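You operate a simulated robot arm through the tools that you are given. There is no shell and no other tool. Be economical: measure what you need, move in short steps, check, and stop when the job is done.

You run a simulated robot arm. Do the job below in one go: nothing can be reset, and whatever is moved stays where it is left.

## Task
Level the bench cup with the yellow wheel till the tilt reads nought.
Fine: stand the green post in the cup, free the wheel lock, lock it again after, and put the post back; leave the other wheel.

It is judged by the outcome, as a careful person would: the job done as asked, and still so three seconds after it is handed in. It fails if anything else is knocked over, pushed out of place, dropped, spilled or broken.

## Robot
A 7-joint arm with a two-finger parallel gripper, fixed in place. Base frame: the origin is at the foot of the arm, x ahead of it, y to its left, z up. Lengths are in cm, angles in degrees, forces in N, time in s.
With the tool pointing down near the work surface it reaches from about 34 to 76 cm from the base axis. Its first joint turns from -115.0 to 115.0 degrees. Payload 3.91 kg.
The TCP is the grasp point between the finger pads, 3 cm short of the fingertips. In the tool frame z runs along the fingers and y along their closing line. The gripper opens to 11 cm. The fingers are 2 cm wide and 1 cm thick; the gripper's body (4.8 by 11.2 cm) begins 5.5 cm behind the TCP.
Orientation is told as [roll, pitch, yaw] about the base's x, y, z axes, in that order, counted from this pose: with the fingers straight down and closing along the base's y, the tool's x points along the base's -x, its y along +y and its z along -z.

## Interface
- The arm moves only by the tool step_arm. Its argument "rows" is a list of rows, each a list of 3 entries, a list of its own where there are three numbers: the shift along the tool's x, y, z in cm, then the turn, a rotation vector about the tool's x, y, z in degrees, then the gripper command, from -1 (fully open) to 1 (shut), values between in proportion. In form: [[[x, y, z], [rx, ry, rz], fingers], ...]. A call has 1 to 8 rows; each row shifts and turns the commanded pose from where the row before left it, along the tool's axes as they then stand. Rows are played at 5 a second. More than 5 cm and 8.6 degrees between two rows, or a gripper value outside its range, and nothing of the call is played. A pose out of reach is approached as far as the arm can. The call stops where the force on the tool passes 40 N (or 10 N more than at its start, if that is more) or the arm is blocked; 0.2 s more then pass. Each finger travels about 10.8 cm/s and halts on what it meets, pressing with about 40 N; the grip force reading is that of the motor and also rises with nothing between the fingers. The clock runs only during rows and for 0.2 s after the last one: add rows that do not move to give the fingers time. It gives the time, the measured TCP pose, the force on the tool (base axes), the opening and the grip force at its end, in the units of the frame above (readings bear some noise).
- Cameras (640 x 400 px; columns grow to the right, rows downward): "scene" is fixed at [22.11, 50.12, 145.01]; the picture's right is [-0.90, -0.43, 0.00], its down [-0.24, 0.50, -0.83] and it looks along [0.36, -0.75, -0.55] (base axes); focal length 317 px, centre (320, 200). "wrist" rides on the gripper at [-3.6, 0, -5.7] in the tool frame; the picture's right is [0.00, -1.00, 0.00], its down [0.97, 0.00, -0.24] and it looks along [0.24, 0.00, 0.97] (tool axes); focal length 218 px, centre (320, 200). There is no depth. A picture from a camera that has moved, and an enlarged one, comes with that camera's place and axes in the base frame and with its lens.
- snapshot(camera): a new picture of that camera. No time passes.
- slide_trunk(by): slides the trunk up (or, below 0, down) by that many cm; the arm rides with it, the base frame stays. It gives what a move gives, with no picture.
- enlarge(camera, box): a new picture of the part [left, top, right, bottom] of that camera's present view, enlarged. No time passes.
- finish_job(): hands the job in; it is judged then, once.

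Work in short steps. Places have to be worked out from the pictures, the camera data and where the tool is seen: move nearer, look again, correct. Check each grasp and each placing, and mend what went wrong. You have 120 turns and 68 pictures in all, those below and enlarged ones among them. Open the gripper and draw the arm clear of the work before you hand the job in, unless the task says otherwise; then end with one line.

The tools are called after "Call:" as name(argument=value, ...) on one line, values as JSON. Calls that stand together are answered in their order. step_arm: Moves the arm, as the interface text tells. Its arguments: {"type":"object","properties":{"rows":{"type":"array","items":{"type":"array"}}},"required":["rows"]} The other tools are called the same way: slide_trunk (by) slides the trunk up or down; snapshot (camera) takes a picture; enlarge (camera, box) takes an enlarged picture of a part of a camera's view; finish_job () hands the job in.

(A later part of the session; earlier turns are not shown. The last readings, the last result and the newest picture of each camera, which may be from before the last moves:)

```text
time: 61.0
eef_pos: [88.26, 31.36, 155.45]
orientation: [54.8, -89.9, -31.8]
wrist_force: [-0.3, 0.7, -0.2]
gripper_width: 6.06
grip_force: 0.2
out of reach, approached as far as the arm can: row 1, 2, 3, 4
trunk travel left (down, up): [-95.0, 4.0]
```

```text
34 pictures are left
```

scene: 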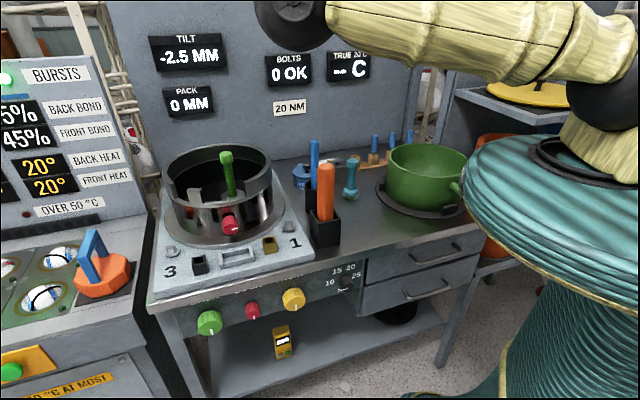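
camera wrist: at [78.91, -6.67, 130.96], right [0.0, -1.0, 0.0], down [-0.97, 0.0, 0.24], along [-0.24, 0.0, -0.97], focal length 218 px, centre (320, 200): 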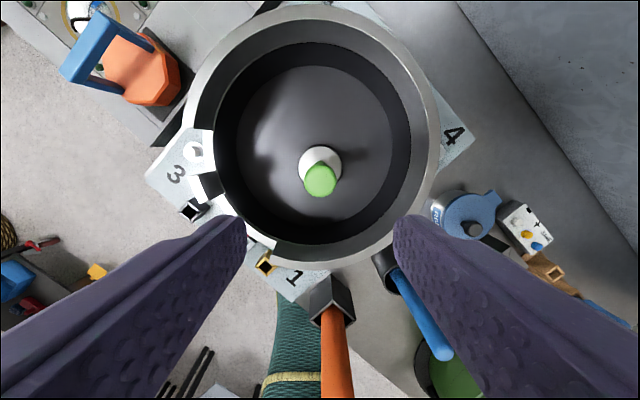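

No visible clue, so I try the mirror case: push outward, go up with slight outward, then pull inward.

Call:
step_arm(rows=[[[-1.2, 0, 3.8], [0, 0, 0], -0.1], [[-1.2, 0, 3.8], [0, 0, 0], -0.1], [[-4.3, 0, -0.2], [0, 0, 0], -0.1], [[-4.3, 0, -0.4], [0, 0, 0], -0.1], [[-4.3, 0, -0.8], [0, 0, 0], -0.1], [[-4.3, 0, -1.4], [0, 0, 0], -0.1]])

Call:
step_arm(rows=[[[-2, 0, -4.4], [0, 0, 0], -0.1], [[-1, 0, -4.8], [0, 0, 0], -0.1], [[0, 0, -4.9], [0, 0, 0], -0.1], [[0, 0, -4.9], [0, 0, 0], -0.1], [[0, 0, -4.9], [0, 0, 0], -0.1]])

```text
time: 62.4
eef_pos: [83.75, 31.49, 166.82]
orientation: [39.6, -89.8, -16.6]
wrist_force: [-1.2, -0.6, -0.3]
gripper_width: 6.05
grip_force: 0.1
out of reach, approached as far as the arm can: row 1, 2, 3, 4, 5, 6
trunk travel left (down, up): [-95.0, 4.0]
```

```text
time: 63.6
eef_pos: [61.77, 22.17, 170.15]
orientation: [135.0, -89.9, -112.0]
wrist_force: [0.3, -0.9, -0.1]
gripper_width: 6.07
grip_force: 0.1
trunk travel left (down, up): [-95.0, 4.0]
```

The elbow bends again – no reach warnings. I pull further in, then turn the tool back to face the panel.

Call:
step_arm(rows=[[[0, 0, -4.9], [0, 0, 0], -0.1], [[0, 0, -4.9], [0, 0, 0], -0.1], [[2, 0, -3], [0, 0, 0], -0.1]])

Call:
step_arm(rows=[[[0, 0, 0], [8.5, 0, 0], -0.1], [[0, 0, 0], [8.5, 0, 0], -0.1], [[0, 0, 0], [8.5, 0, 0], -0.1], [[0, 0, 0], [8.5, 0, 0], -0.1], [[0, 0, 0], [8.5, 0, 0], -0.1], [[0, 0, 0], [8.5, 0, 0], -0.1], [[0, 0, 0], [8.5, 0, 0], -0.1], [[0, 0, 0], [8.5, 0, 0], -0.1]])

Call:
snapshot(camera="scene")

```text
time: 64.4
eef_pos: [50.06, 16.93, 167.65]
orientation: [78.6, -89.9, -55.7]
wrist_force: [0.5, -0.2, -0.4]
gripper_width: 6.03
grip_force: 0.0
trunk travel left (down, up): [-95.0, 4.0]
```

```text
time: 66.2
eef_pos: [50.25, 17.59, 167.78]
orientation: [-44.5, -89.8, -0.7]
wrist_force: [0.0, 0.9, 0.1]
gripper_width: 6.06
grip_force: 0.1
trunk travel left (down, up): [-95.0, 4.0]
```

```text
33 pictures are left
```

scene: 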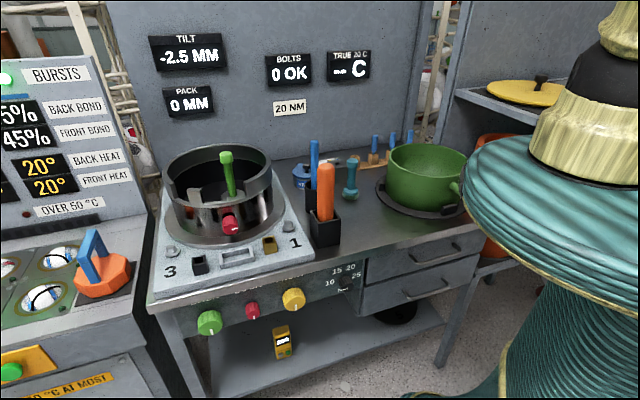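

Facing the panel again. I back off slightly, lower the arm, then the trunk, to knob height.

Call:
step_arm(rows=[[[3, 0, -3], [0, 0, 0], -0.1], [[4.8, 0, 0], [0, 0, 0], -0.1], [[4.8, 0, 0], [0, 0, 0], -0.1], [[4.8, 0, 0], [0, 0, 0], -0.1], [[4.8, 0, 0], [0, 0, 0], -0.1], [[4.8, 0, 0], [0, 0, 0], -0.1], [[4.8, 0, 0], [0, 0, 0], -0.1], [[4.8, 0, 0], [0, 0, 0], -0.1]])

Call:
slide_trunk(by=-42)

Call:
snapshot(camera="scene")

Call:
snapshot(camera="wrist")

```text
time: 68.0
eef_pos: [48.0, 19.4, 162.54]
orientation: [-4.3, -89.9, -40.8]
wrist_force: [0.0, -0.1, -0.3]
gripper_width: 6.05
grip_force: 0.1
out of reach, approached as far as the arm can: row 2, 3, 4, 5, 6, 7, 8
trunk travel left (down, up): [-95.0, 4.0]
```

```text
refused: -42 is not a number from -40 to 40
```

```text
32 pictures are left
```

scene: 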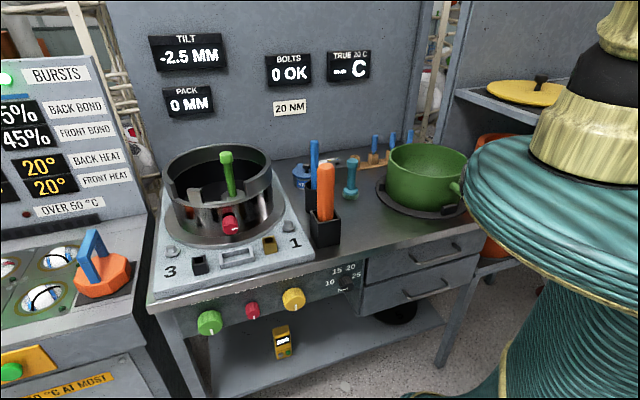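

```text
31 pictures are left
camera wrist: at [43.98, 23.38, 166.09], right [-0.71, -0.71, 0.0], down [-0.17, 0.17, -0.97], along [0.69, -0.69, -0.24], focal length 218 px, centre (320, 200)
```

wrist: 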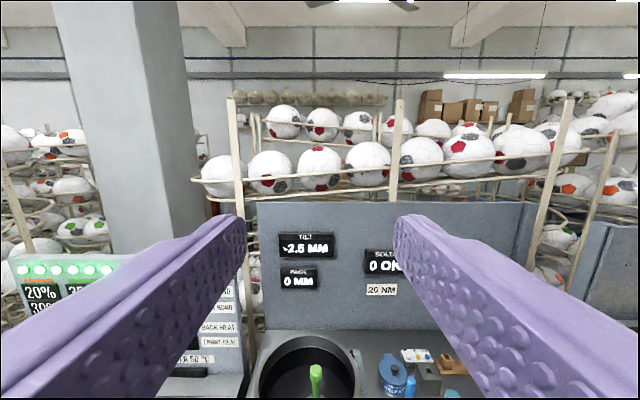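

Descending here hits a joint limit. The pose (37,20) worked before at a height equal to z≈143 now, so I go there and descend.

Call:
step_arm(rows=[[[0, -2.3, -2.7], [0, 0, 0], -0.1], [[0, -2.3, -2.7], [0, 0, 0], -0.1], [[0, -2.2, -2.8], [0, 0, 0], -0.1], [[4, 0, 0], [0, 0, 0], -0.1], [[4, 0, 0], [0, 0, 0], -0.1], [[4, 0, 0], [0, 0, 0], -0.1]])

```text
time: 69.4
eef_pos: [37.13, 20.14, 153.2]
orientation: [14.5, -89.9, -59.6]
wrist_force: [-0.5, -0.4, -0.7]
gripper_width: 6.05
grip_force: 0.0
out of reach, approached as far as the arm can: row 6
trunk travel left (down, up): [-95.0, 4.0]
```

I use the trunk for height instead: slide down 40 twice, checking between.

Call:
slide_trunk(by=-40)

Call:
slide_trunk(by=-30)

Call:
snapshot(camera="scene")

Call:
snapshot(camera="wrist")

```text
time: 73.3
eef_pos: [37.17, 20.21, 113.26]
orientation: [-3.1, -89.9, -41.9]
wrist_force: [0.9, -0.3, -0.4]
gripper_width: 6.01
grip_force: 0.0
trunk travel left (down, up): [-55.0, 44.0]
```

```text
time: 76.3
eef_pos: [37.14, 20.16, 83.22]
orientation: [-3.4, -89.8, -41.5]
wrist_force: [-0.3, -0.2, 1.2]
gripper_width: 6.05
grip_force: 0.0
trunk travel left (down, up): [-25.0, 74.0]
```

```text
30 pictures are left
```

scene: 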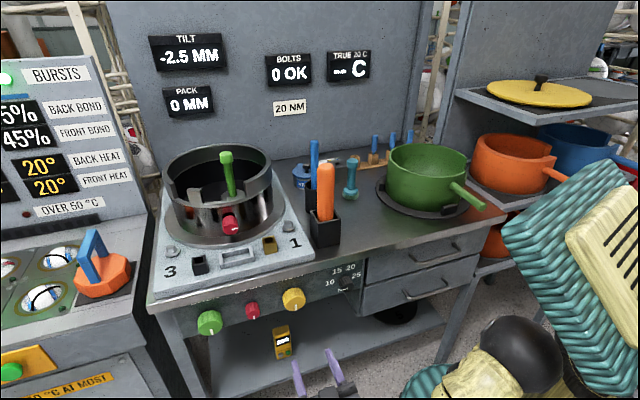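

```text
29 pictures are left
camera wrist: at [33.18, 24.12, 86.97], right [-0.71, -0.71, 0.0], down [-0.17, 0.17, -0.97], along [0.69, -0.69, -0.24], focal length 218 px, centre (320, 200)
```

wrist: 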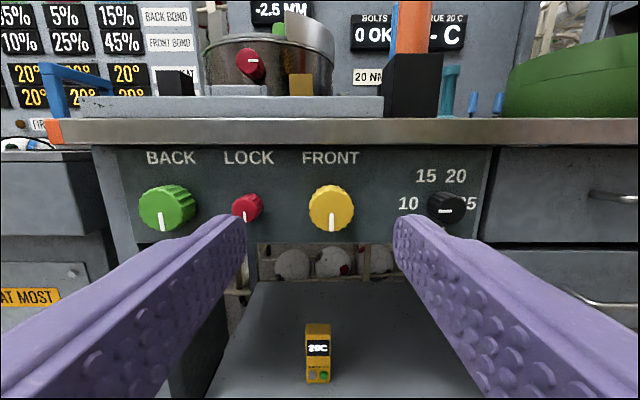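

Good view of the panel. Lock is at about (59.2,11.7,79.3). I shift left to line up with it, raising the arm while lowering the trunk to keep away from the joint limit.

Call:
step_arm(rows=[[[-4, 2.4, 0], [0, 0, 0], -0.1], [[-4, 2.4, 0], [0, 0, 0], -0.1], [[-4, 2.4, 0], [0, 0, 0], -0.1], [[-4, 2.4, 0], [0, 0, 0], -0.1]])

Call:
slide_trunk(by=-20)

Call:
step_arm(rows=[[[0, 0, 4], [0, 0, 0], -0.1], [[0, 0, 4], [0, 0, 0], -0.1]])

Call:
snapshot(camera="wrist")

```text
time: 77.3
eef_pos: [41.59, 25.49, 99.63]
orientation: [-36.0, -89.8, -9.0]
wrist_force: [-0.2, -0.2, 0.5]
gripper_width: 6.06
grip_force: 0.1
out of reach, approached as far as the arm can: row 3, 4
trunk travel left (down, up): [-25.0, 74.0]
```

```text
time: 79.4
eef_pos: [41.6, 25.54, 79.65]
orientation: [-3.6, -89.8, -41.3]
wrist_force: [-0.6, -0.8, -0.5]
gripper_width: 6.06
grip_force: 0.0
trunk travel left (down, up): [-5.0, 94.0]
```

```text
time: 80.0
eef_pos: [46.89, 19.95, 79.34]
orientation: [4.3, -89.8, -49.1]
wrist_force: [-0.5, 0.3, 0.5]
gripper_width: 6.06
grip_force: 0.0
trunk travel left (down, up): [-5.0, 94.0]
```

```text
28 pictures are left
camera wrist: at [42.89, 24.01, 83.05], right [-0.71, -0.71, 0.0], down [-0.17, 0.17, -0.97], along [0.69, -0.68, -0.24], focal length 218 px, centre (320, 200)
```

wrist: 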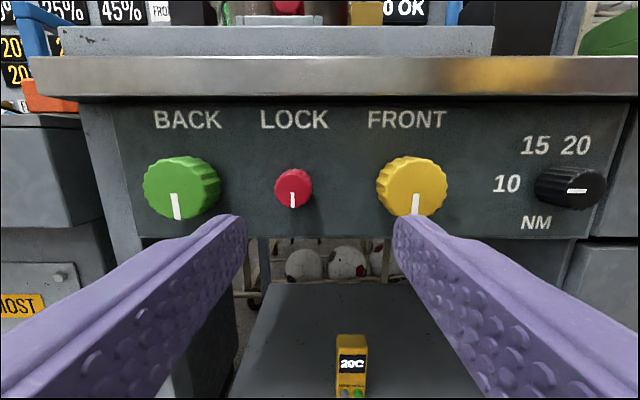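

Triangulating: lock face at (58.9,11.8,79.1), panel surface about 2.8 cm behind the face. I line up and advance most of the way.

Call:
step_arm(rows=[[[0.2, 2.75, 2], [0, 0, 0], -0.1], [[0, 0, 3.5], [0, 0, 0], -0.1], [[0, 0, 3.5], [0, 0, 0], -0.1]])

Call:
snapshot(camera="wrist")

```text
time: 80.8
eef_pos: [54.54, 14.99, 79.41]
orientation: [2.1, -89.8, -46.9]
wrist_force: [0.5, 0.6, -0.2]
gripper_width: 6.06
grip_force: 0.2
out of reach, approached as far as the arm can: row 1
trunk travel left (down, up): [-5.0, 94.0]
```

```text
27 pictures are left
camera wrist: at [50.57, 19.02, 83.1], right [-0.7, -0.71, 0.0], down [-0.17, 0.17, -0.97], along [0.69, -0.68, -0.24], focal length 218 px, centre (320, 200)
```

wrist: 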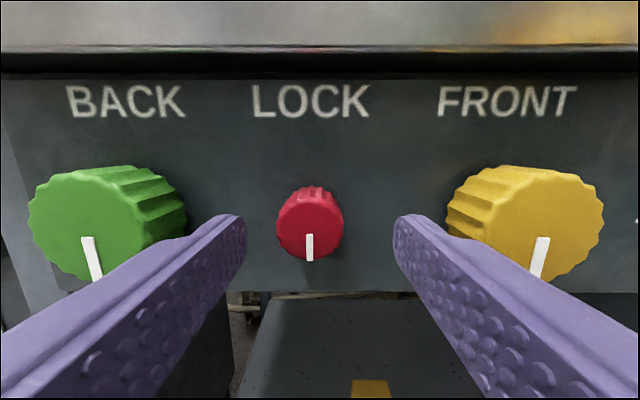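

Lock knob is nearly centred between the fingers. I correct by 0.6 cm and advance so the pads straddle it.

Call:
step_arm(rows=[[[0.5, 0.65, 1], [0, 0, 0], -0.1], [[0, 0, 1.7], [0, 0, 0], -0.1], [[0, 0, 1.6], [0, 0, 0], -0.1], [[0, 0, 0], [0, 0, 0], -0.1]])

Call:
snapshot(camera="wrist")

```text
time: 81.8
eef_pos: [56.51, 11.54, 79.21]
orientation: [-20.0, -89.8, -24.8]
wrist_force: [1.0, 6.0, -0.7]
gripper_width: 6.31
grip_force: 2.5
out of reach, approached as far as the arm can: row 1, 2, 3
trunk travel left (down, up): [-5.0, 94.0]
```

```text
26 pictures are left
camera wrist: at [52.55, 15.52, 82.79], right [-0.7, -0.71, 0.0], down [-0.17, 0.17, -0.97], along [0.69, -0.68, -0.24], focal length 218 px, centre (320, 200)
```

wrist: 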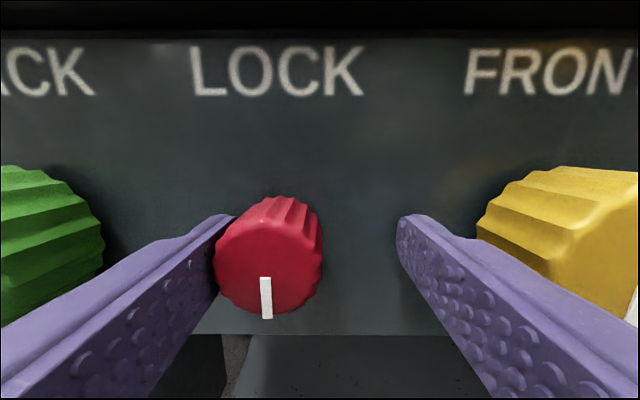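

The arm hit a joint limit and drifted right, so a finger lightly touches the knob. I back off straight and assess the arm posture.

Call:
step_arm(rows=[[[0, 0.3, -1], [0, 0, 0], -0.1], [[0, 0, -4], [0, 0, 0], -0.1], [[0, 0, -4], [0, 0, 0], -0.1]])

Call:
snapshot(camera="scene")

```text
time: 82.6
eef_pos: [50.43, 17.91, 79.09]
orientation: [-0.4, -89.8, -44.5]
wrist_force: [-0.6, -0.4, 0.5]
gripper_width: 6.07
grip_force: 0.2
trunk travel left (down, up): [-5.0, 94.0]
```

```text
25 pictures are left
```

scene: 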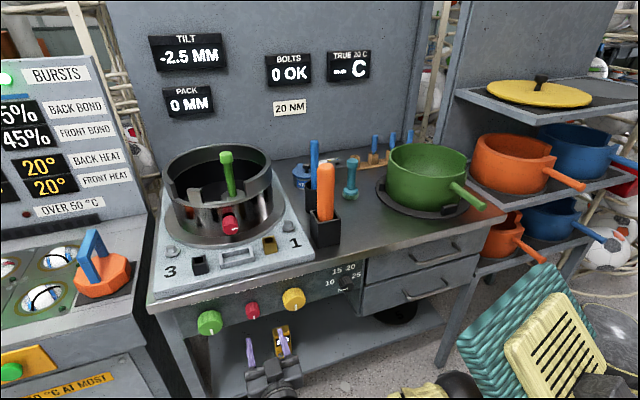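

Tilt still −2.5, nothing disturbed. The roll joint may be near its limit; since knob gripping works at any roll, I test rolling the tool about 34° and moving left.

Call:
step_arm(rows=[[[0, 0, 0], [0, 0, 8.5], -0.1], [[0, 0, 0], [0, 0, 8.5], -0.1], [[0, 0, 0], [0, 0, 8.5], -0.1], [[0, 0, 0], [0, 0, 8.5], -0.1]])

Call:
step_arm(rows=[[[-1.3, 2, 0], [0, 0, 0], -0.1], [[1, 1.5, 0], [0, 0, 0], -0.1]])

```text
time: 83.6
eef_pos: [50.32, 18.03, 79.28]
orientation: [89.7, -55.7, -134.7]
wrist_force: [0.0, 0.3, -0.3]
gripper_width: 6.04
grip_force: 0.1
trunk travel left (down, up): [-5.0, 94.0]
```

```text
time: 84.2
eef_pos: [51.15, 19.05, 81.23]
orientation: [89.7, -56.1, -134.6]
wrist_force: [-0.1, 0.0, 1.2]
gripper_width: 6.06
grip_force: 0.1
out of reach, approached as far as the arm can: row 2
trunk travel left (down, up): [-5.0, 94.0]
```

The left limit isn't from roll. I raise the trunk to bring the arm into camera view and see its posture.

Call:
step_arm(rows=[[[0, 0, -4], [0, 0, 0], -0.1], [[0, 0, -4], [0, 0, 0], -0.1]])

Call:
slide_trunk(by=40)

Call:
snapshot(camera="scene")

```text
time: 84.8
eef_pos: [48.08, 21.67, 81.18]
orientation: [89.6, -56.0, -134.5]
wrist_force: [-0.1, -0.5, -1.0]
gripper_width: 6.05
grip_force: 0.0
out of reach, approached as far as the arm can: row 2
trunk travel left (down, up): [-5.0, 94.0]
```

```text
time: 88.7
eef_pos: [48.05, 21.65, 121.24]
orientation: [89.7, -56.0, -134.5]
wrist_force: [-1.0, -1.6, 0.6]
gripper_width: 6.07
grip_force: 0.0
trunk travel left (down, up): [-45.0, 54.0]
```

```text
24 pictures are left
```

scene: 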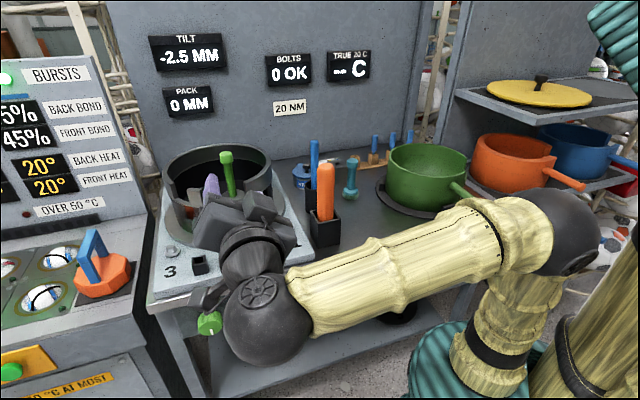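

The elbow looks fine, but the wrist seems to be in a flipped, limited configuration. I unroll, pull toward the base, and pitch back to tool-down to reset it.

Call:
step_arm(rows=[[[0, 0, 0], [0, 0, -8.5], -0.1], [[0, 0, 0], [0, 0, -8.5], -0.1], [[0, 0, 0], [0, 0, -8.5], -0.1], [[0, 0, 0], [0, 0, -8.5], -0.1], [[0, -4, 0], [0, 0, 0], -0.1], [[0, -4, 0], [0, 0, 0], -0.1], [[0, -4, 0], [0, 0, 0], -0.1]])

Call:
step_arm(rows=[[[0, 0, 0], [0, 8.5, 0], -0.1], [[0, 0, 0], [0, 8.5, 0], -0.1], [[0, 0, 0], [0, 8.5, 0], -0.1], [[0, 0, 0], [0, 8.5, 0], -0.1], [[0, 0, 0], [0, 8.5, 0], -0.1], [[0, 0, 0], [0, 8.5, 0], -0.1], [[0, 0, 0], [0, 8.5, 0], -0.1], [[0, 0, 0], [0, 8.5, 0], -0.1]])

Call:
step_arm(rows=[[[0, 0, 0], [0, 8.5, 0], -0.1], [[0, 0, 0], [0, 8.5, 0], -0.1], [[0, 0, 0], [0, 5, 0], -0.1]])

```text
time: 90.3
eef_pos: [39.54, 13.15, 121.25]
orientation: [-44.1, -90.0, -1.0]
wrist_force: [-1.3, 1.9, 0.0]
gripper_width: 6.06
grip_force: 0.1
trunk travel left (down, up): [-45.0, 54.0]
```

```text
time: 92.1
eef_pos: [39.67, 13.19, 121.3]
orientation: [0.1, -21.7, -44.7]
wrist_force: [-0.8, -0.7, 0.1]
gripper_width: 6.05
grip_force: 0.0
trunk travel left (down, up): [-45.0, 54.0]
```

```text
time: 92.9
eef_pos: [39.42, 11.35, 120.57]
orientation: [-0.7, -4.6, -44.7]
wrist_force: [-0.4, -0.4, 0.1]
gripper_width: 6.05
grip_force: 0.0
out of reach, approached as far as the arm can: row 3
trunk travel left (down, up): [-45.0, 54.0]
```

Nearly tool-down. I raise the trunk 30 and lower the arm to bring it back toward its original relative posture.

Call:
slide_trunk(by=30)

Call:
step_arm(rows=[[[0, 0, 4.5], [0, 0, 0], -0.1], [[0, 0, 4.5], [0, 0, 0], -0.1], [[0, 0, 4.5], [0, 4.5, 0], -0.1], [[0, 0, 4.5], [0, 0, 0], -0.1], [[0, 0, 4.5], [0, 0, 0], -0.1], [[0, 0, 4.5], [0, 0, 0], -0.1], [[0, 0, 4.5], [0, 0, 0], -0.1]])

Call:
snapshot(camera="scene")

```text
time: 95.9
eef_pos: [39.6, 11.44, 150.31]
orientation: [-0.9, -4.6, -44.8]
wrist_force: [1.7, -0.4, 0.0]
gripper_width: 6.02
grip_force: 0.1
trunk travel left (down, up): [-75.0, 24.0]
```

```text
time: 97.5
eef_pos: [40.12, 10.56, 118.67]
orientation: [-0.7, -0.2, -44.7]
wrist_force: [0.6, -0.1, -0.4]
gripper_width: 6.06
grip_force: 0.0
trunk travel left (down, up): [-75.0, 24.0]
```

```text
23 pictures are left
```

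scene: 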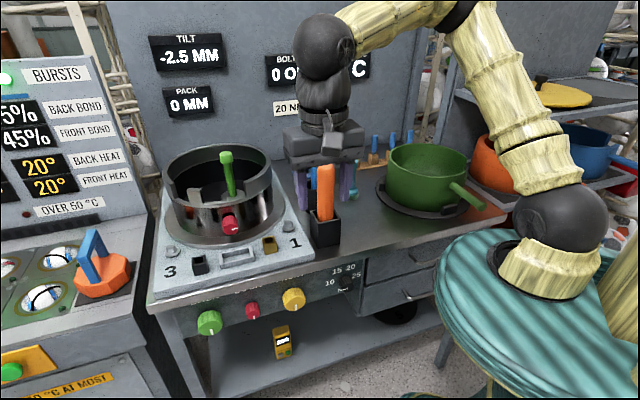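

The arm is back in its original healthy posture. I repeat the first approach: move to (37,20), pitch to horizontal, then lower the trunk.

Call:
step_arm(rows=[[[3, 1.6, 0], [0, 0, 0], -0.1], [[3, 1.6, 0], [0, 0, 0], -0.1], [[3, 1.6, 0], [0, 0, 0], -0.1], [[0, 0, 0], [0, -8.5, 0], -0.1], [[0, 0, 0], [0, -8.5, 0], -0.1], [[0, 0, 0], [0, -8.5, 0], -0.1], [[0, 0, 0], [0, -8.5, 0], -0.1], [[0, 0, 0], [0, -8.5, 0], -0.1]])

Call:
step_arm(rows=[[[0, 0, 0], [0, -8.5, 0], -0.1], [[0, 0, 0], [0, -8.5, 0], -0.1], [[0, 0, 0], [0, -8.5, 0], -0.1], [[0, 0, 0], [0, -8.5, 0], -0.1], [[0, 0, 0], [0, -8.5, 0], -0.1], [[0, 0, 0], [0, -5, 0], -0.1]])

Call:
slide_trunk(by=-39.5)

```text
time: 99.3
eef_pos: [37.01, 20.08, 118.83]
orientation: [-1.1, -42.8, -44.0]
wrist_force: [0.2, -0.7, 0.6]
gripper_width: 6.04
grip_force: 0.1
trunk travel left (down, up): [-75.0, 24.0]
```

```text
time: 100.7
eef_pos: [37.03, 20.21, 118.93]
orientation: [-113.7, -89.3, 68.9]
wrist_force: [-1.0, 0.2, -0.4]
gripper_width: 6.04
grip_force: 0.0
trunk travel left (down, up): [-75.0, 24.0]
```

```text
time: 104.5
eef_pos: [36.87, 20.13, 79.21]
orientation: [-104.6, -89.2, 59.8]
wrist_force: [-0.6, -0.5, -0.3]
gripper_width: 6.06
grip_force: 0.0
trunk travel left (down, up): [-35.5, 63.5]
```

No reach warnings. Now I line up with the lock: left 9.5 and forward 16.

Call:
step_arm(rows=[[[0.1, 2.4, 4], [0, -0.7, 0], -0.1], [[0.1, 2.4, 4], [0, 0, 0], -0.1], [[0.1, 2.4, 4], [0, 0, 0], -0.1], [[0.1, 2.4, 4], [0, 0, 0], -0.1]])

Call:
snapshot(camera="wrist")

```text
time: 105.5
eef_pos: [55.06, 15.73, 78.77]
orientation: [-137.4, -88.8, 92.7]
wrist_force: [0.2, 0.2, 0.3]
gripper_width: 6.05
grip_force: 0.0
trunk travel left (down, up): [-35.5, 63.5]
```

```text
22 pictures are left
camera wrist: at [51.03, 19.77, 82.21], right [-0.7, -0.71, 0.01], down [-0.17, 0.15, -0.97], along [0.69, -0.69, -0.22], focal length 218 px, centre (320, 200)
```

wrist: 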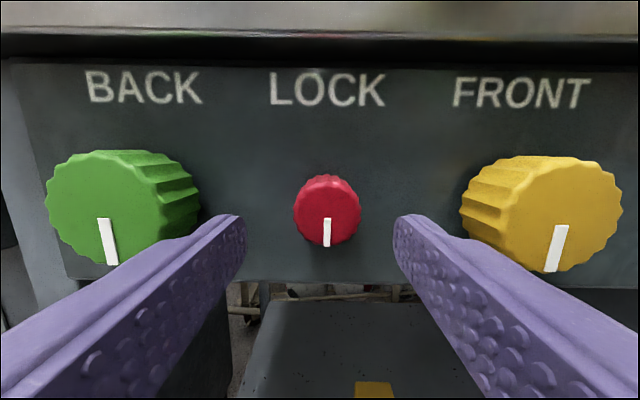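

Centred well. I correct a 1° tilt, advance 4.4 cm to straddle the lock, then close on it.

Call:
step_arm(rows=[[[-0.2, -0.3, 1.4], [0, 1.0, 0], -0.1], [[0, 0, 1.5], [0, 0, 0], -0.1], [[0, 0, 1.5], [0, 0, 0], -0.1], [[0, 0, 0], [0, 0, 0], -0.1]])

Call:
snapshot(camera="wrist")

```text
time: 106.5
eef_pos: [57.94, 12.47, 79.21]
orientation: [-81.5, -89.2, 36.7]
wrist_force: [-9.8, 5.7, -2.5]
gripper_width: 6.14
grip_force: 1.4
trunk travel left (down, up): [-35.5, 63.5]
```

```text
21 pictures are left
camera wrist: at [53.96, 16.58, 82.81], right [-0.7, -0.71, 0.01], down [-0.18, 0.16, -0.97], along [0.69, -0.69, -0.24], focal length 218 px, centre (320, 200)
```

wrist: 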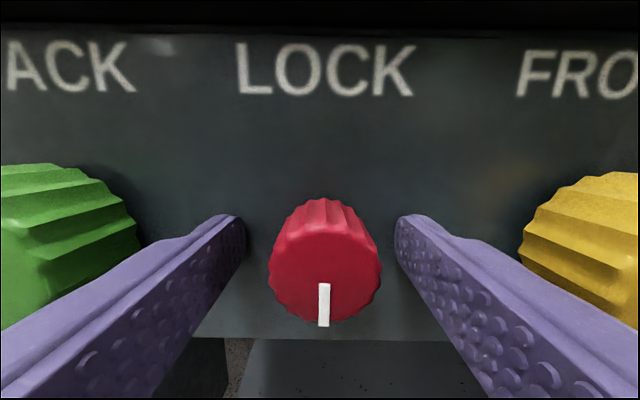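

The tips lightly touch the panel, so I back off 0.5 cm and close on the lock knob.

Call:
step_arm(rows=[[[0, 0, -0.5], [0, 0, 0], -0.1], [[0, 0, 0], [0, 0, 0], 0.5], [[0, 0, 0], [0, 0, 0], 1], [[0, 0, 0], [0, 0, 0], 1]])

Call:
step_arm(rows=[[[0, 0, 0], [0, 0, -5], 1], [[0, 0, 0], [0, 0, -5], 1], [[0, 0, 0], [0, 0, -5], 1], [[0, 0, 0], [0, 0, 0], 1]])

Call:
snapshot(camera="wrist")

```text
time: 107.5
eef_pos: [57.66, 12.74, 79.26]
orientation: [-87.0, -89.2, 41.9]
wrist_force: [-4.7, -2.6, 0.8]
gripper_width: 3.19
grip_force: 45.1
trunk travel left (down, up): [-35.5, 63.5]
```

```text
time: 108.5
eef_pos: [57.64, 12.63, 79.15]
orientation: [-89.5, -74.0, 44.6]
wrist_force: [-9.8, -5.8, -10.3]
gripper_width: 3.17
grip_force: 44.6
trunk travel left (down, up): [-35.5, 63.5]
```

```text
20 pictures are left
camera wrist: at [54.26, 17.42, 82.71], right [-0.68, -0.68, 0.27], down [-0.36, -0.02, -0.93], along [0.64, -0.73, -0.23], focal length 218 px, centre (320, 200)
```

wrist: 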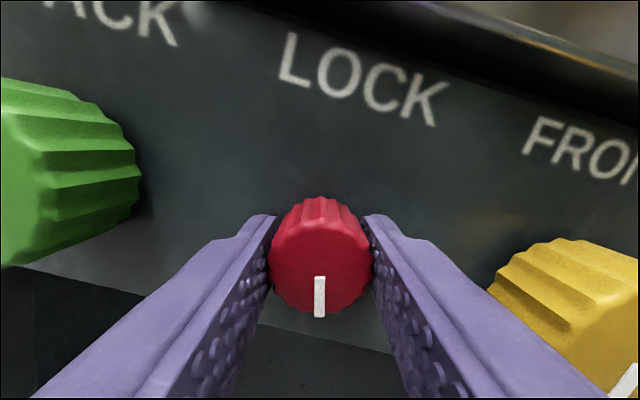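

The knob turned counter-clockwise with the gripper by 15°. I continue that way toward 60–75° and watch the force.

Call:
step_arm(rows=[[[0, 0, 0], [0, 0, -8], 1], [[0, 0, 0], [0, 0, -8], 1], [[0, 0, 0], [0, 0, -8], 1], [[0, 0, 0], [0, 0, -8], 1], [[0, 0, 0], [0, 0, -8], 1], [[0, 0, 0], [0, 0, -8], 1]])

Call:
snapshot(camera="wrist")

Call:
enlarge(camera="scene", box=[140, 20, 400, 330])

```text
time: 109.9
eef_pos: [57.56, 12.69, 79.22]
orientation: [-89.8, -26.0, 45.2]
wrist_force: [-21.0, 3.5, -12.4]
gripper_width: 3.17
grip_force: 44.6
trunk travel left (down, up): [-35.5, 63.5]
```

```text
19 pictures are left
camera wrist: at [55.82, 18.99, 80.85], right [-0.31, -0.31, 0.9], down [-0.79, -0.45, -0.42], along [0.54, -0.84, -0.11], focal length 218 px, centre (320, 200)
```

wrist: 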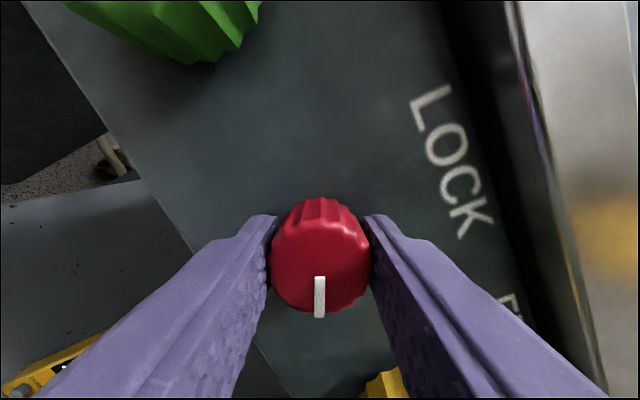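

```text
1.29 times, centred on (270, 175) of scene
camera zoom: at [22.11, 50.12, 145.01], right [-0.9, -0.43, 0.0], down [-0.24, 0.5, -0.83], along [0.36, -0.75, -0.55], focal length 409 px, centre (384, 232)
```

zoom: 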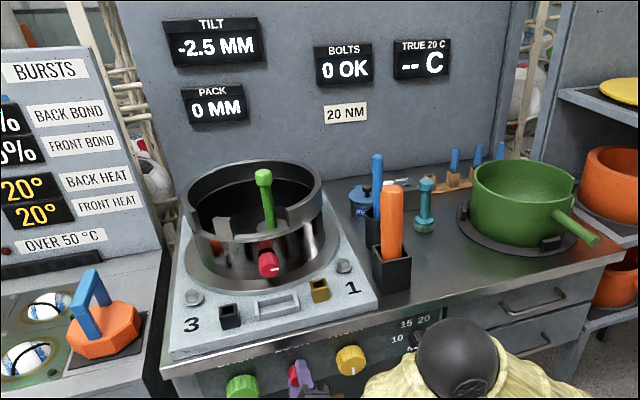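

The lock has followed to about 63°. I continue to about 90° and see whether it stops.

Call:
step_arm(rows=[[[0, 0, 0], [0, 0, -7], 1], [[0, 0, 0], [0, 0, -7], 1], [[0, 0, 0], [0, 0, -7], 1], [[0, 0, 0], [0, 0, -6], 1], [[0, 0, 0], [0, 0, 0], 1]])

Call:
snapshot(camera="wrist")

```text
time: 111.1
eef_pos: [57.52, 12.66, 79.17]
orientation: [-89.9, 1.0, 45.1]
wrist_force: [-19.4, -2.6, -17.5]
gripper_width: 3.18
grip_force: 44.8
trunk travel left (down, up): [-35.5, 63.5]
```

```text
17 pictures are left
camera wrist: at [56.09, 19.26, 79.21], right [0.01, 0.01, 1.0], down [-0.85, -0.52, 0.02], along [0.52, -0.85, 0.0], focal length 218 px, centre (320, 200)
```

wrist: 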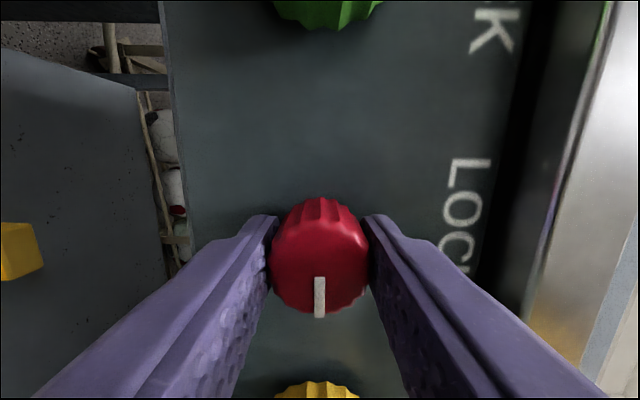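

The lock pointer now points right (90° turned), with no hard stop. I release, retract and unroll, then test the yellow wheel.

Call:
step_arm(rows=[[[0, 0, 0], [0, 0, 0], 0.2], [[0, 0, 0], [0, 0, 0], -0.1], [[0, 0, 0], [0, 0, 0], -0.1], [[0, 0, -3], [0, 0, 0], -0.1], [[0, 0, -3.5], [0, 0, 0], -0.1]])

Call:
step_arm(rows=[[[0, 0, 0], [0, 0, 8.5], -0.1], [[0, 0, 0], [0, 0, 8.5], -0.1], [[0, 0, 0], [0, 0, 8.5], -0.1], [[0, 0, 0], [0, 0, 8.5], -0.1], [[0, 0, 0], [0, 0, 8.5], -0.1], [[0, 0, 0], [0, 0, 8.5], -0.1], [[0, 0, 0], [0, 0, 8.5], -0.1], [[0, 0, 0], [0, 0, 8.5], -0.1]])

Call:
step_arm(rows=[[[0, 0, 0], [0, 0, 8.5], -0.4], [[0, 0, 0], [0, 0, 8.5], -0.4], [[0, 0, 0], [0, 0, 6.0], -0.4], [[0, -3.6, 0], [0, 0, 0], -0.45], [[0, -3.6, 0], [0, 0, 0], -0.45], [[0, -3.6, 0], [0, 0, 0], -0.45]])

Call:
snapshot(camera="wrist")

```text
time: 112.3
eef_pos: [52.81, 17.23, 79.28]
orientation: [-89.8, 0.8, 45.1]
wrist_force: [-0.1, 0.1, -0.8]
gripper_width: 6.06
grip_force: 0.0
trunk travel left (down, up): [-35.5, 63.5]
```

```text
time: 114.1
eef_pos: [52.85, 17.24, 79.12]
orientation: [-89.9, -67.3, 45.0]
wrist_force: [-0.2, -0.6, 0.3]
gripper_width: 6.07
grip_force: 0.2
trunk travel left (down, up): [-35.5, 63.5]
```

```text
time: 115.5
eef_pos: [45.47, 9.54, 79.11]
orientation: [73.3, -89.8, -118.1]
wrist_force: [-0.2, 0.5, 0.3]
gripper_width: 7.97
grip_force: 0.1
trunk travel left (down, up): [-35.5, 63.5]
```

```text
16 pictures are left
camera wrist: at [41.48, 13.51, 82.7], right [-0.71, -0.71, 0.0], down [-0.17, 0.17, -0.97], along [0.69, -0.68, -0.24], focal length 218 px, centre (320, 200)
```

wrist: 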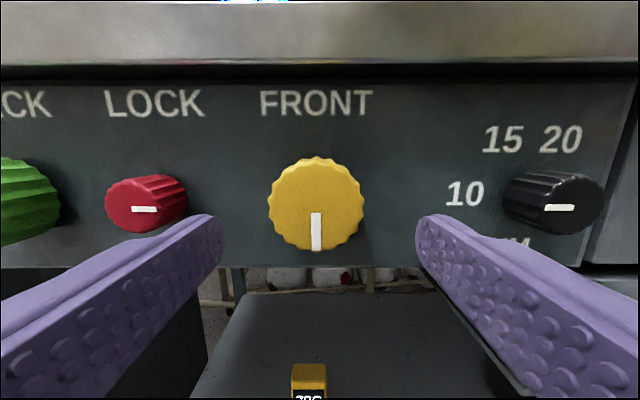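

The lock pointer stays right. The yellow wheel is centred ahead at about (51.3,4.2,79). I advance 6.2 cm and grip it.

Call:
step_arm(rows=[[[0.1, 0.3, 2.2], [0, 0, 0], -0.45], [[0, 0, 2], [0, 0, 0], -0.45], [[0, 0, 2], [0, 0, 0], -0.45], [[0, 0, 0], [0, 0, 0], -0.45], [[0, 0, 0], [0, 0, 0], 0.2], [[0, 0, 0], [0, 0, 0], 1], [[0, 0, 0], [0, 0, 0], 1]])

Call:
step_arm(rows=[[[0, 0, 0], [0, 0, 5], 1], [[0, 0, 0], [0, 0, 5], 1], [[0, 0, 0], [0, 0, 5], 1], [[0, 0, 0], [0, 0, 0], 1]])

Call:
snapshot(camera="scene")

Call:
snapshot(camera="wrist")

```text
time: 117.1
eef_pos: [50.03, 5.39, 78.91]
orientation: [59.0, -89.8, -103.9]
wrist_force: [2.5, -0.8, -1.0]
gripper_width: 5.38
grip_force: 45.2
trunk travel left (down, up): [-35.5, 63.5]
```

```text
time: 118.1
eef_pos: [50.07, 5.35, 78.85]
orientation: [89.3, -74.8, -134.2]
wrist_force: [9.1, -4.4, -8.9]
gripper_width: 5.38
grip_force: 45.2
trunk travel left (down, up): [-35.5, 63.5]
```

```text
15 pictures are left
```

scene: 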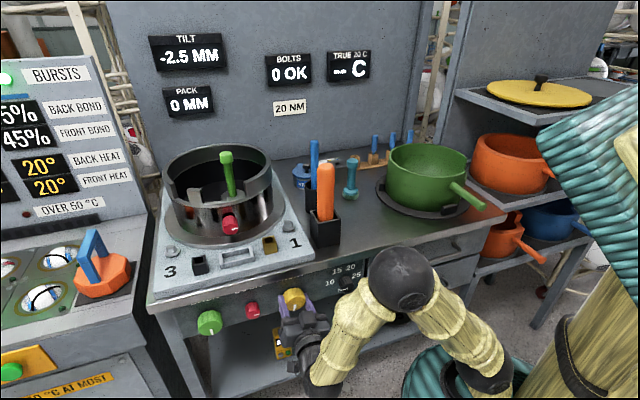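

```text
14 pictures are left
camera wrist: at [45.46, 8.67, 82.47], right [-0.68, -0.68, -0.26], down [0.01, 0.35, -0.94], along [0.73, -0.64, -0.23], focal length 218 px, centre (320, 200)
```

wrist: 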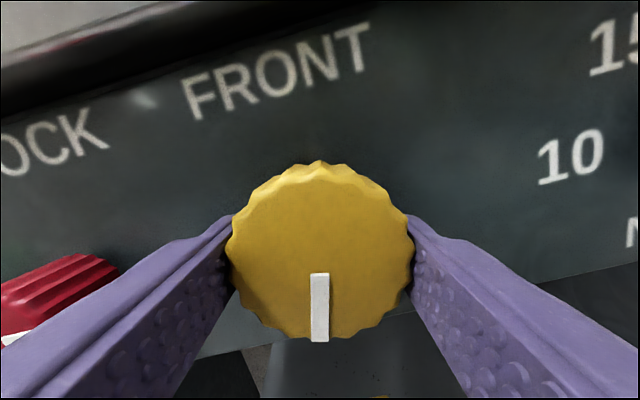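

The wheel turned 15° clockwise but TILT still shows −2.5. I turn further to see whether it responds.

Call:
step_arm(rows=[[[0, 0, 0], [0, 0, 8], 1], [[0, 0, 0], [0, 0, 8], 1], [[0, 0, 0], [0, 0, 8], 1], [[0, 0, 0], [0, 0, 8], 1], [[0, 0, 0], [0, 0, 0], 1]])

Call:
enlarge(camera="scene", box=[140, 20, 300, 130])

```text
time: 119.3
eef_pos: [50.18, 5.46, 78.98]
orientation: [89.8, -42.7, -134.7]
wrist_force: [29.0, -5.1, -1.2]
gripper_width: 5.39
grip_force: 44.7
trunk travel left (down, up): [-35.5, 63.5]
```

```text
3.64 times, centred on (220, 75) of scene
camera zoom: at [22.11, 50.12, 145.01], right [-0.9, -0.43, 0.0], down [-0.24, 0.5, -0.83], along [0.36, -0.75, -0.55], focal length 1154 px, centre (684, 654)
```

zoom: 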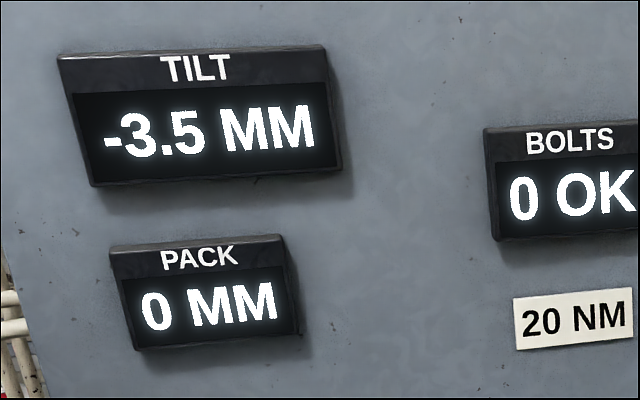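

It responds: clockwise takes it to −3.5, so counter-clockwise is right. I turn back about 64° and read.

Call:
step_arm(rows=[[[0, 0, 0], [0, 0, -8], 1], [[0, 0, 0], [0, 0, -8], 1], [[0, 0, 0], [0, 0, -8], 1], [[0, 0, 0], [0, 0, -8], 1], [[0, 0, 0], [0, 0, -8], 1], [[0, 0, 0], [0, 0, -8], 1], [[0, 0, 0], [0, 0, -8], 1], [[0, 0, 0], [0, 0, -8], 1]])

Call:
step_arm(rows=[[[0, 0, 0], [0, 0, -8], 1], [[0, 0, 0], [0, 0, -8], 1], [[0, 0, 0], [0, 0, 0], 1], [[0, 0, 0], [0, 0, 0], 1]])

Call:
enlarge(camera="scene", box=[140, 20, 300, 130])

```text
time: 121.1
eef_pos: [49.91, 5.25, 78.96]
orientation: [-89.0, -72.9, 44.0]
wrist_force: [7.1, -14.5, -18.3]
gripper_width: 5.39
grip_force: 44.9
trunk travel left (down, up): [-35.5, 63.5]
```

```text
time: 122.1
eef_pos: [49.96, 5.22, 78.96]
orientation: [-89.4, -57.0, 44.5]
wrist_force: [-4.8, -21.0, -27.1]
gripper_width: 5.39
grip_force: 45.1
trunk travel left (down, up): [-35.5, 63.5]
```

```text
3.64 times, centred on (220, 75) of scene
camera zoom: at [22.11, 50.12, 145.01], right [-0.9, -0.43, 0.0], down [-0.24, 0.5, -0.83], along [0.36, -0.75, -0.55], focal length 1154 px, centre (684, 654)
```

zoom: 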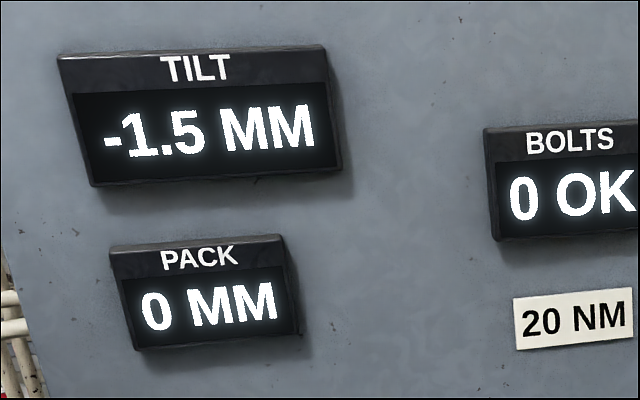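

Now −1.5 at −33°; the slope is about 1 mm per 38°, so zero is expected near −90°. I continue in part, watching force.

Call:
step_arm(rows=[[[0, 0, 0], [0, 0, -8], 1], [[0, 0, 0], [0, 0, -8], 1], [[0, 0, 0], [0, 0, -8], 1], [[0, 0, 0], [0, 0, -8], 1], [[0, 0, 0], [0, 0, -8], 1], [[0, 0, 0], [0, 0, 0], 1]])

Call:
enlarge(camera="scene", box=[140, 20, 300, 130])

```text
time: 123.5
eef_pos: [49.89, 5.18, 79.12]
orientation: [-89.7, -17.1, 44.7]
wrist_force: [-15.3, -22.6, -20.9]
gripper_width: 5.38
grip_force: 45.0
trunk travel left (down, up): [-35.5, 63.5]
```

```text
3.64 times, centred on (220, 75) of scene
camera zoom: at [22.11, 50.12, 145.01], right [-0.9, -0.43, 0.0], down [-0.24, 0.5, -0.83], along [0.36, -0.75, -0.55], focal length 1154 px, centre (684, 654)
```

zoom: 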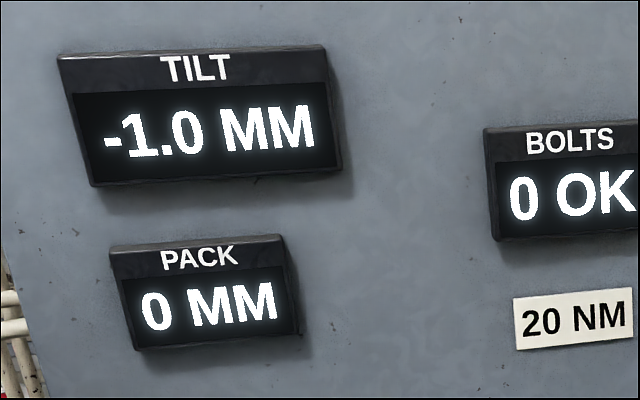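

Reading −1.0 at −73°; the fit puts zero near −125°. I regrip in place to relieve strain, then turn on about 40°.

Call:
step_arm(rows=[[[0, 0, 0], [0, 0, 0], -0.3], [[0, 0, 0], [0, 0, 0], -0.3], [[0, 0, 0], [0, 0, 0], 0.3], [[0, 0, 0], [0, 0, 0], 1], [[0, 0, 0], [0, 0, 0], 1]])

Call:
step_arm(rows=[[[0, 0, 0], [0, 0, -8], 1], [[0, 0, 0], [0, 0, -8], 1], [[0, 0, 0], [0, 0, -8], 1], [[0, 0, 0], [0, 0, -8], 1], [[0, 0, 0], [0, 0, -8], 1], [[0, 0, 0], [0, 0, 0], 1]])

Call:
enlarge(camera="scene", box=[140, 20, 300, 130])

```text
time: 124.7
eef_pos: [50.04, 5.6, 79.24]
orientation: [-90.0, -17.3, 45.3]
wrist_force: [4.8, 6.0, 12.5]
gripper_width: 5.39
grip_force: 45.4
trunk travel left (down, up): [-35.5, 63.5]
```

```text
time: 126.1
eef_pos: [49.99, 5.45, 79.09]
orientation: [-89.9, 22.9, 45.2]
wrist_force: [4.3, 11.5, 15.3]
gripper_width: 5.38
grip_force: 44.8
trunk travel left (down, up): [-35.5, 63.5]
```

```text
3.64 times, centred on (220, 75) of scene
camera zoom: at [22.11, 50.12, 145.01], right [-0.9, -0.43, 0.0], down [-0.24, 0.5, -0.83], along [0.36, -0.75, -0.55], focal length 1154 px, centre (684, 654)
```

zoom: 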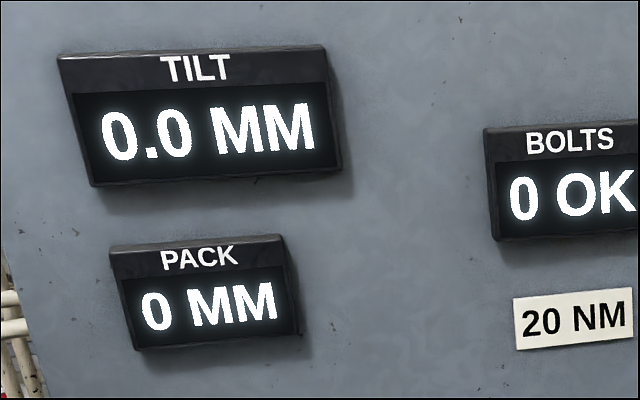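

TILT reads 0.0, and the data put true zero at about −107 to −120°, so −113° is centred. I release gently, retract and unroll.

Call:
step_arm(rows=[[[0, 0, 0], [0, 0, 0], 0.0], [[0, 0, 0], [0, 0, 0], -0.3], [[0, 0, 0], [0, 0, 0], -0.45], [[0, 0, -3], [0, 0, 0], -0.45], [[0, 0, -3.5], [0, 0, 0], -0.45]])

Call:
step_arm(rows=[[[0, 0, 0], [0, 0, 8.5], -0.3], [[0, 0, 0], [0, 0, 8.5], -0.1], [[0, 0, 0], [0, 0, 8.5], -0.1], [[0, 0, 0], [0, 0, 5], -0.1]])

Call:
snapshot(camera="scene")

```text
time: 127.3
eef_pos: [45.4, 9.76, 78.96]
orientation: [-89.9, 22.8, 45.2]
wrist_force: [0.0, -0.6, 0.2]
gripper_width: 7.96
grip_force: 0.0
trunk travel left (down, up): [-35.5, 63.5]
```

```text
time: 128.3
eef_pos: [45.4, 9.88, 79.19]
orientation: [-89.9, -7.7, 45.2]
wrist_force: [-0.3, 0.0, -0.6]
gripper_width: 6.02
grip_force: 0.1
trunk travel left (down, up): [-35.5, 63.5]
```

```text
9 pictures are left
```

scene: 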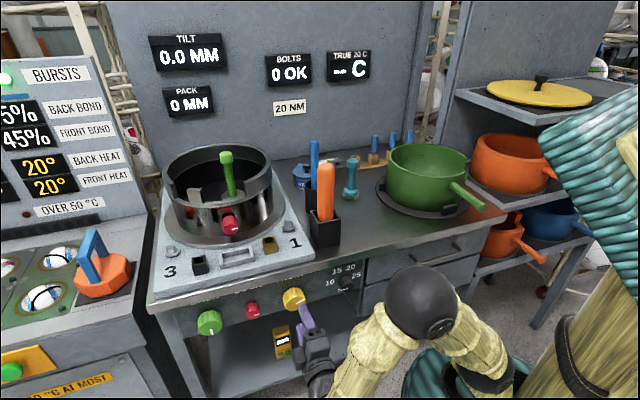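

TILT holds at 0.0. Now back to the lock with the gripper at the same −90° roll it was left at.

Call:
step_arm(rows=[[[0, 0, 0], [0, 0, -7.7], -0.1], [[-3.5, 0, 0], [0, 0, 0], -0.1], [[-3.5, 0, 0], [0, 0, 0], -0.1], [[-3.4, 0, 0], [0, 0, 0], -0.1], [[0, 0, 0], [0, 0, 0], -0.1]])

Call:
snapshot(camera="wrist")

```text
time: 129.5
eef_pos: [52.38, 17.26, 79.44]
orientation: [-89.9, 0.1, 45.1]
wrist_force: [-0.1, -0.2, -0.3]
gripper_width: 6.03
grip_force: 0.0
trunk travel left (down, up): [-35.5, 63.5]
```

```text
8 pictures are left
camera wrist: at [50.92, 23.8, 79.44], right [0.0, 0.0, 1.0], down [-0.86, -0.52, 0.0], along [0.52, -0.86, 0.0], focal length 218 px, centre (320, 200)
```

wrist: 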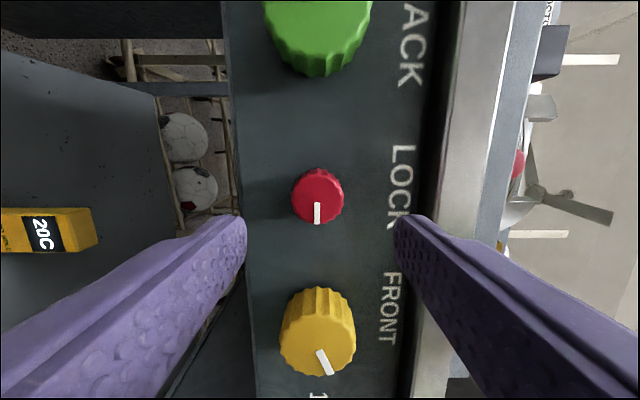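

Aligned; small corrections of 0.5 left and 0.2 down, then advance 6.8 cm, grip, and turn the lock back clockwise.

Call:
step_arm(rows=[[[-0.5, 0.2, 2.3], [0, 0, 0], -0.1], [[0, 0, 2.3], [0, 0, 0], -0.1], [[0, 0, 2.2], [0, 0, 0], -0.1], [[0, 0, 0], [0, 0, 0], -0.1], [[0, 0, 0], [0, 0, 0], 0.4], [[0, 0, 0], [0, 0, 0], 1], [[0, 0, 0], [0, 0, 0], 1]])

Call:
step_arm(rows=[[[0, 0, 0], [0, 0, 8], 1], [[0, 0, 0], [0, 0, 8], 1], [[0, 0, 0], [0, 0, 8], 1], [[0, 0, 0], [0, 0, 8], 1], [[0, 0, 0], [0, 0, 8], 1], [[0, 0, 0], [0, 0, 8], 1]])

Call:
step_arm(rows=[[[0, 0, 0], [0, 0, 8], 1], [[0, 0, 0], [0, 0, 8], 1], [[0, 0, 0], [0, 0, 8], 1], [[0, 0, 0], [0, 0, 8], 1], [[0, 0, 0], [0, 0, 8], 1], [[0, 0, 0], [0, 0, 3], 1], [[0, 0, 0], [0, 0, 0], 1]])

Call:
snapshot(camera="wrist")

```text
time: 131.1
eef_pos: [57.8, 13.03, 79.16]
orientation: [-90.1, -0.2, 45.2]
wrist_force: [-0.7, 10.1, 22.1]
gripper_width: 3.16
grip_force: 44.8
trunk travel left (down, up): [-35.5, 63.5]
```

```text
time: 132.1
eef_pos: [57.68, 12.86, 79.36]
orientation: [-90.5, -30.4, 45.4]
wrist_force: [-12.0, 1.7, 12.4]
gripper_width: 3.17
grip_force: 44.7
trunk travel left (down, up): [-35.5, 63.5]
stopped in row 4: the force on the tool passed its limit (the readings are from after the stop); the commanded pose is now the measured one
```

```text
time: 133.5
eef_pos: [57.6, 12.87, 79.61]
orientation: [-92.2, -73.5, 46.8]
wrist_force: [-26.7, -6.9, 12.6]
gripper_width: 3.19
grip_force: 45.0
trunk travel left (down, up): [-35.5, 63.5]
stopped in row 7: the force on the tool passed its limit (the readings are from after the stop); the commanded pose is now the measured one
```

```text
7 pictures are left
camera wrist: at [54.4, 17.56, 82.99], right [-0.68, -0.67, 0.29], down [-0.36, -0.03, -0.93], along [0.64, -0.74, -0.22], focal length 218 px, centre (320, 200)
```

wrist: 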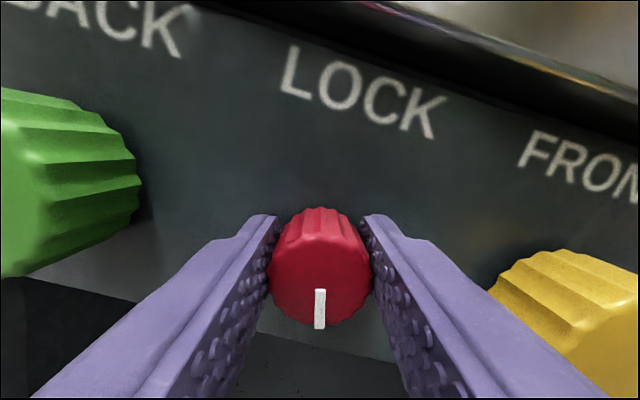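

The lock is back to about 16° from the original; force built up from misalignment. I regrip with a 0.4 cm downward correction, then finish the last 17°.

Call:
step_arm(rows=[[[0, 0, 0], [0, 0, 0], 0.1], [[0.35, 0.1, 0], [0, 0, 0], 0.1], [[0, 0, 0], [0, 0, 0], 0.1], [[0, 0, 0], [0, 0, 0], 1], [[0, 0, 0], [0, 0, 0], 1]])

Call:
step_arm(rows=[[[0, 0, 0], [0, 0, 5.5], 1], [[0, 0, 0], [0, 0, 5.5], 1], [[0, 0, 0], [0, 0, 5.5], 1], [[0, 0, 0], [0, 0, 2], 1], [[0, 0, 0], [0, 0, 0], 1]])

Call:
step_arm(rows=[[[0, 0, 0], [0, 0, 0], 0.2], [[0, 0, 0], [0, 0, 0], -0.1], [[0, 0, 0], [0, 0, 0], -0.1], [[0, 0, -3], [0, 0, 0], -0.1], [[0, 0, -4], [0, 0, 0], -0.1], [[0, 0, -4], [0, 0, 0], -0.1]])

Call:
snapshot(camera="wrist")

```text
time: 134.9
eef_pos: [57.61, 12.6, 79.04]
orientation: [-91.9, -73.2, 46.1]
wrist_force: [-19.1, -6.1, 6.5]
gripper_width: 3.21
grip_force: 45.1
trunk travel left (down, up): [-35.5, 63.5]
stopped in row 5: the force on the tool passed its limit (the readings are from after the stop); the commanded pose is now the measured one
```

```text
time: 135.9
eef_pos: [57.64, 12.51, 79.28]
orientation: [114.8, -88.6, -160.6]
wrist_force: [-21.9, -4.8, 8.6]
gripper_width: 3.22
grip_force: 44.9
trunk travel left (down, up): [-35.5, 63.5]
stopped in row 5: the force on the tool passed its limit (the readings are from after the stop); the commanded pose is now the measured one
```

```text
time: 137.3
eef_pos: [50.23, 20.64, 78.79]
orientation: [109.0, -88.7, -154.6]
wrist_force: [0.3, -0.3, 0.4]
gripper_width: 6.06
grip_force: 0.0
trunk travel left (down, up): [-35.5, 63.5]
```

```text
6 pictures are left
camera wrist: at [46.15, 24.6, 82.41], right [-0.71, -0.7, -0.02], down [-0.15, 0.18, -0.97], along [0.68, -0.69, -0.23], focal length 218 px, centre (320, 200)
```

wrist: 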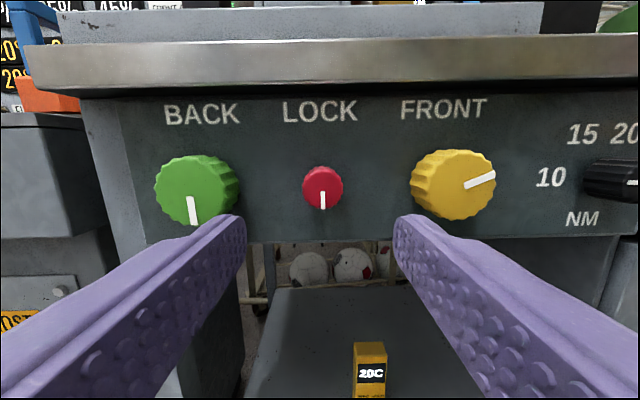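

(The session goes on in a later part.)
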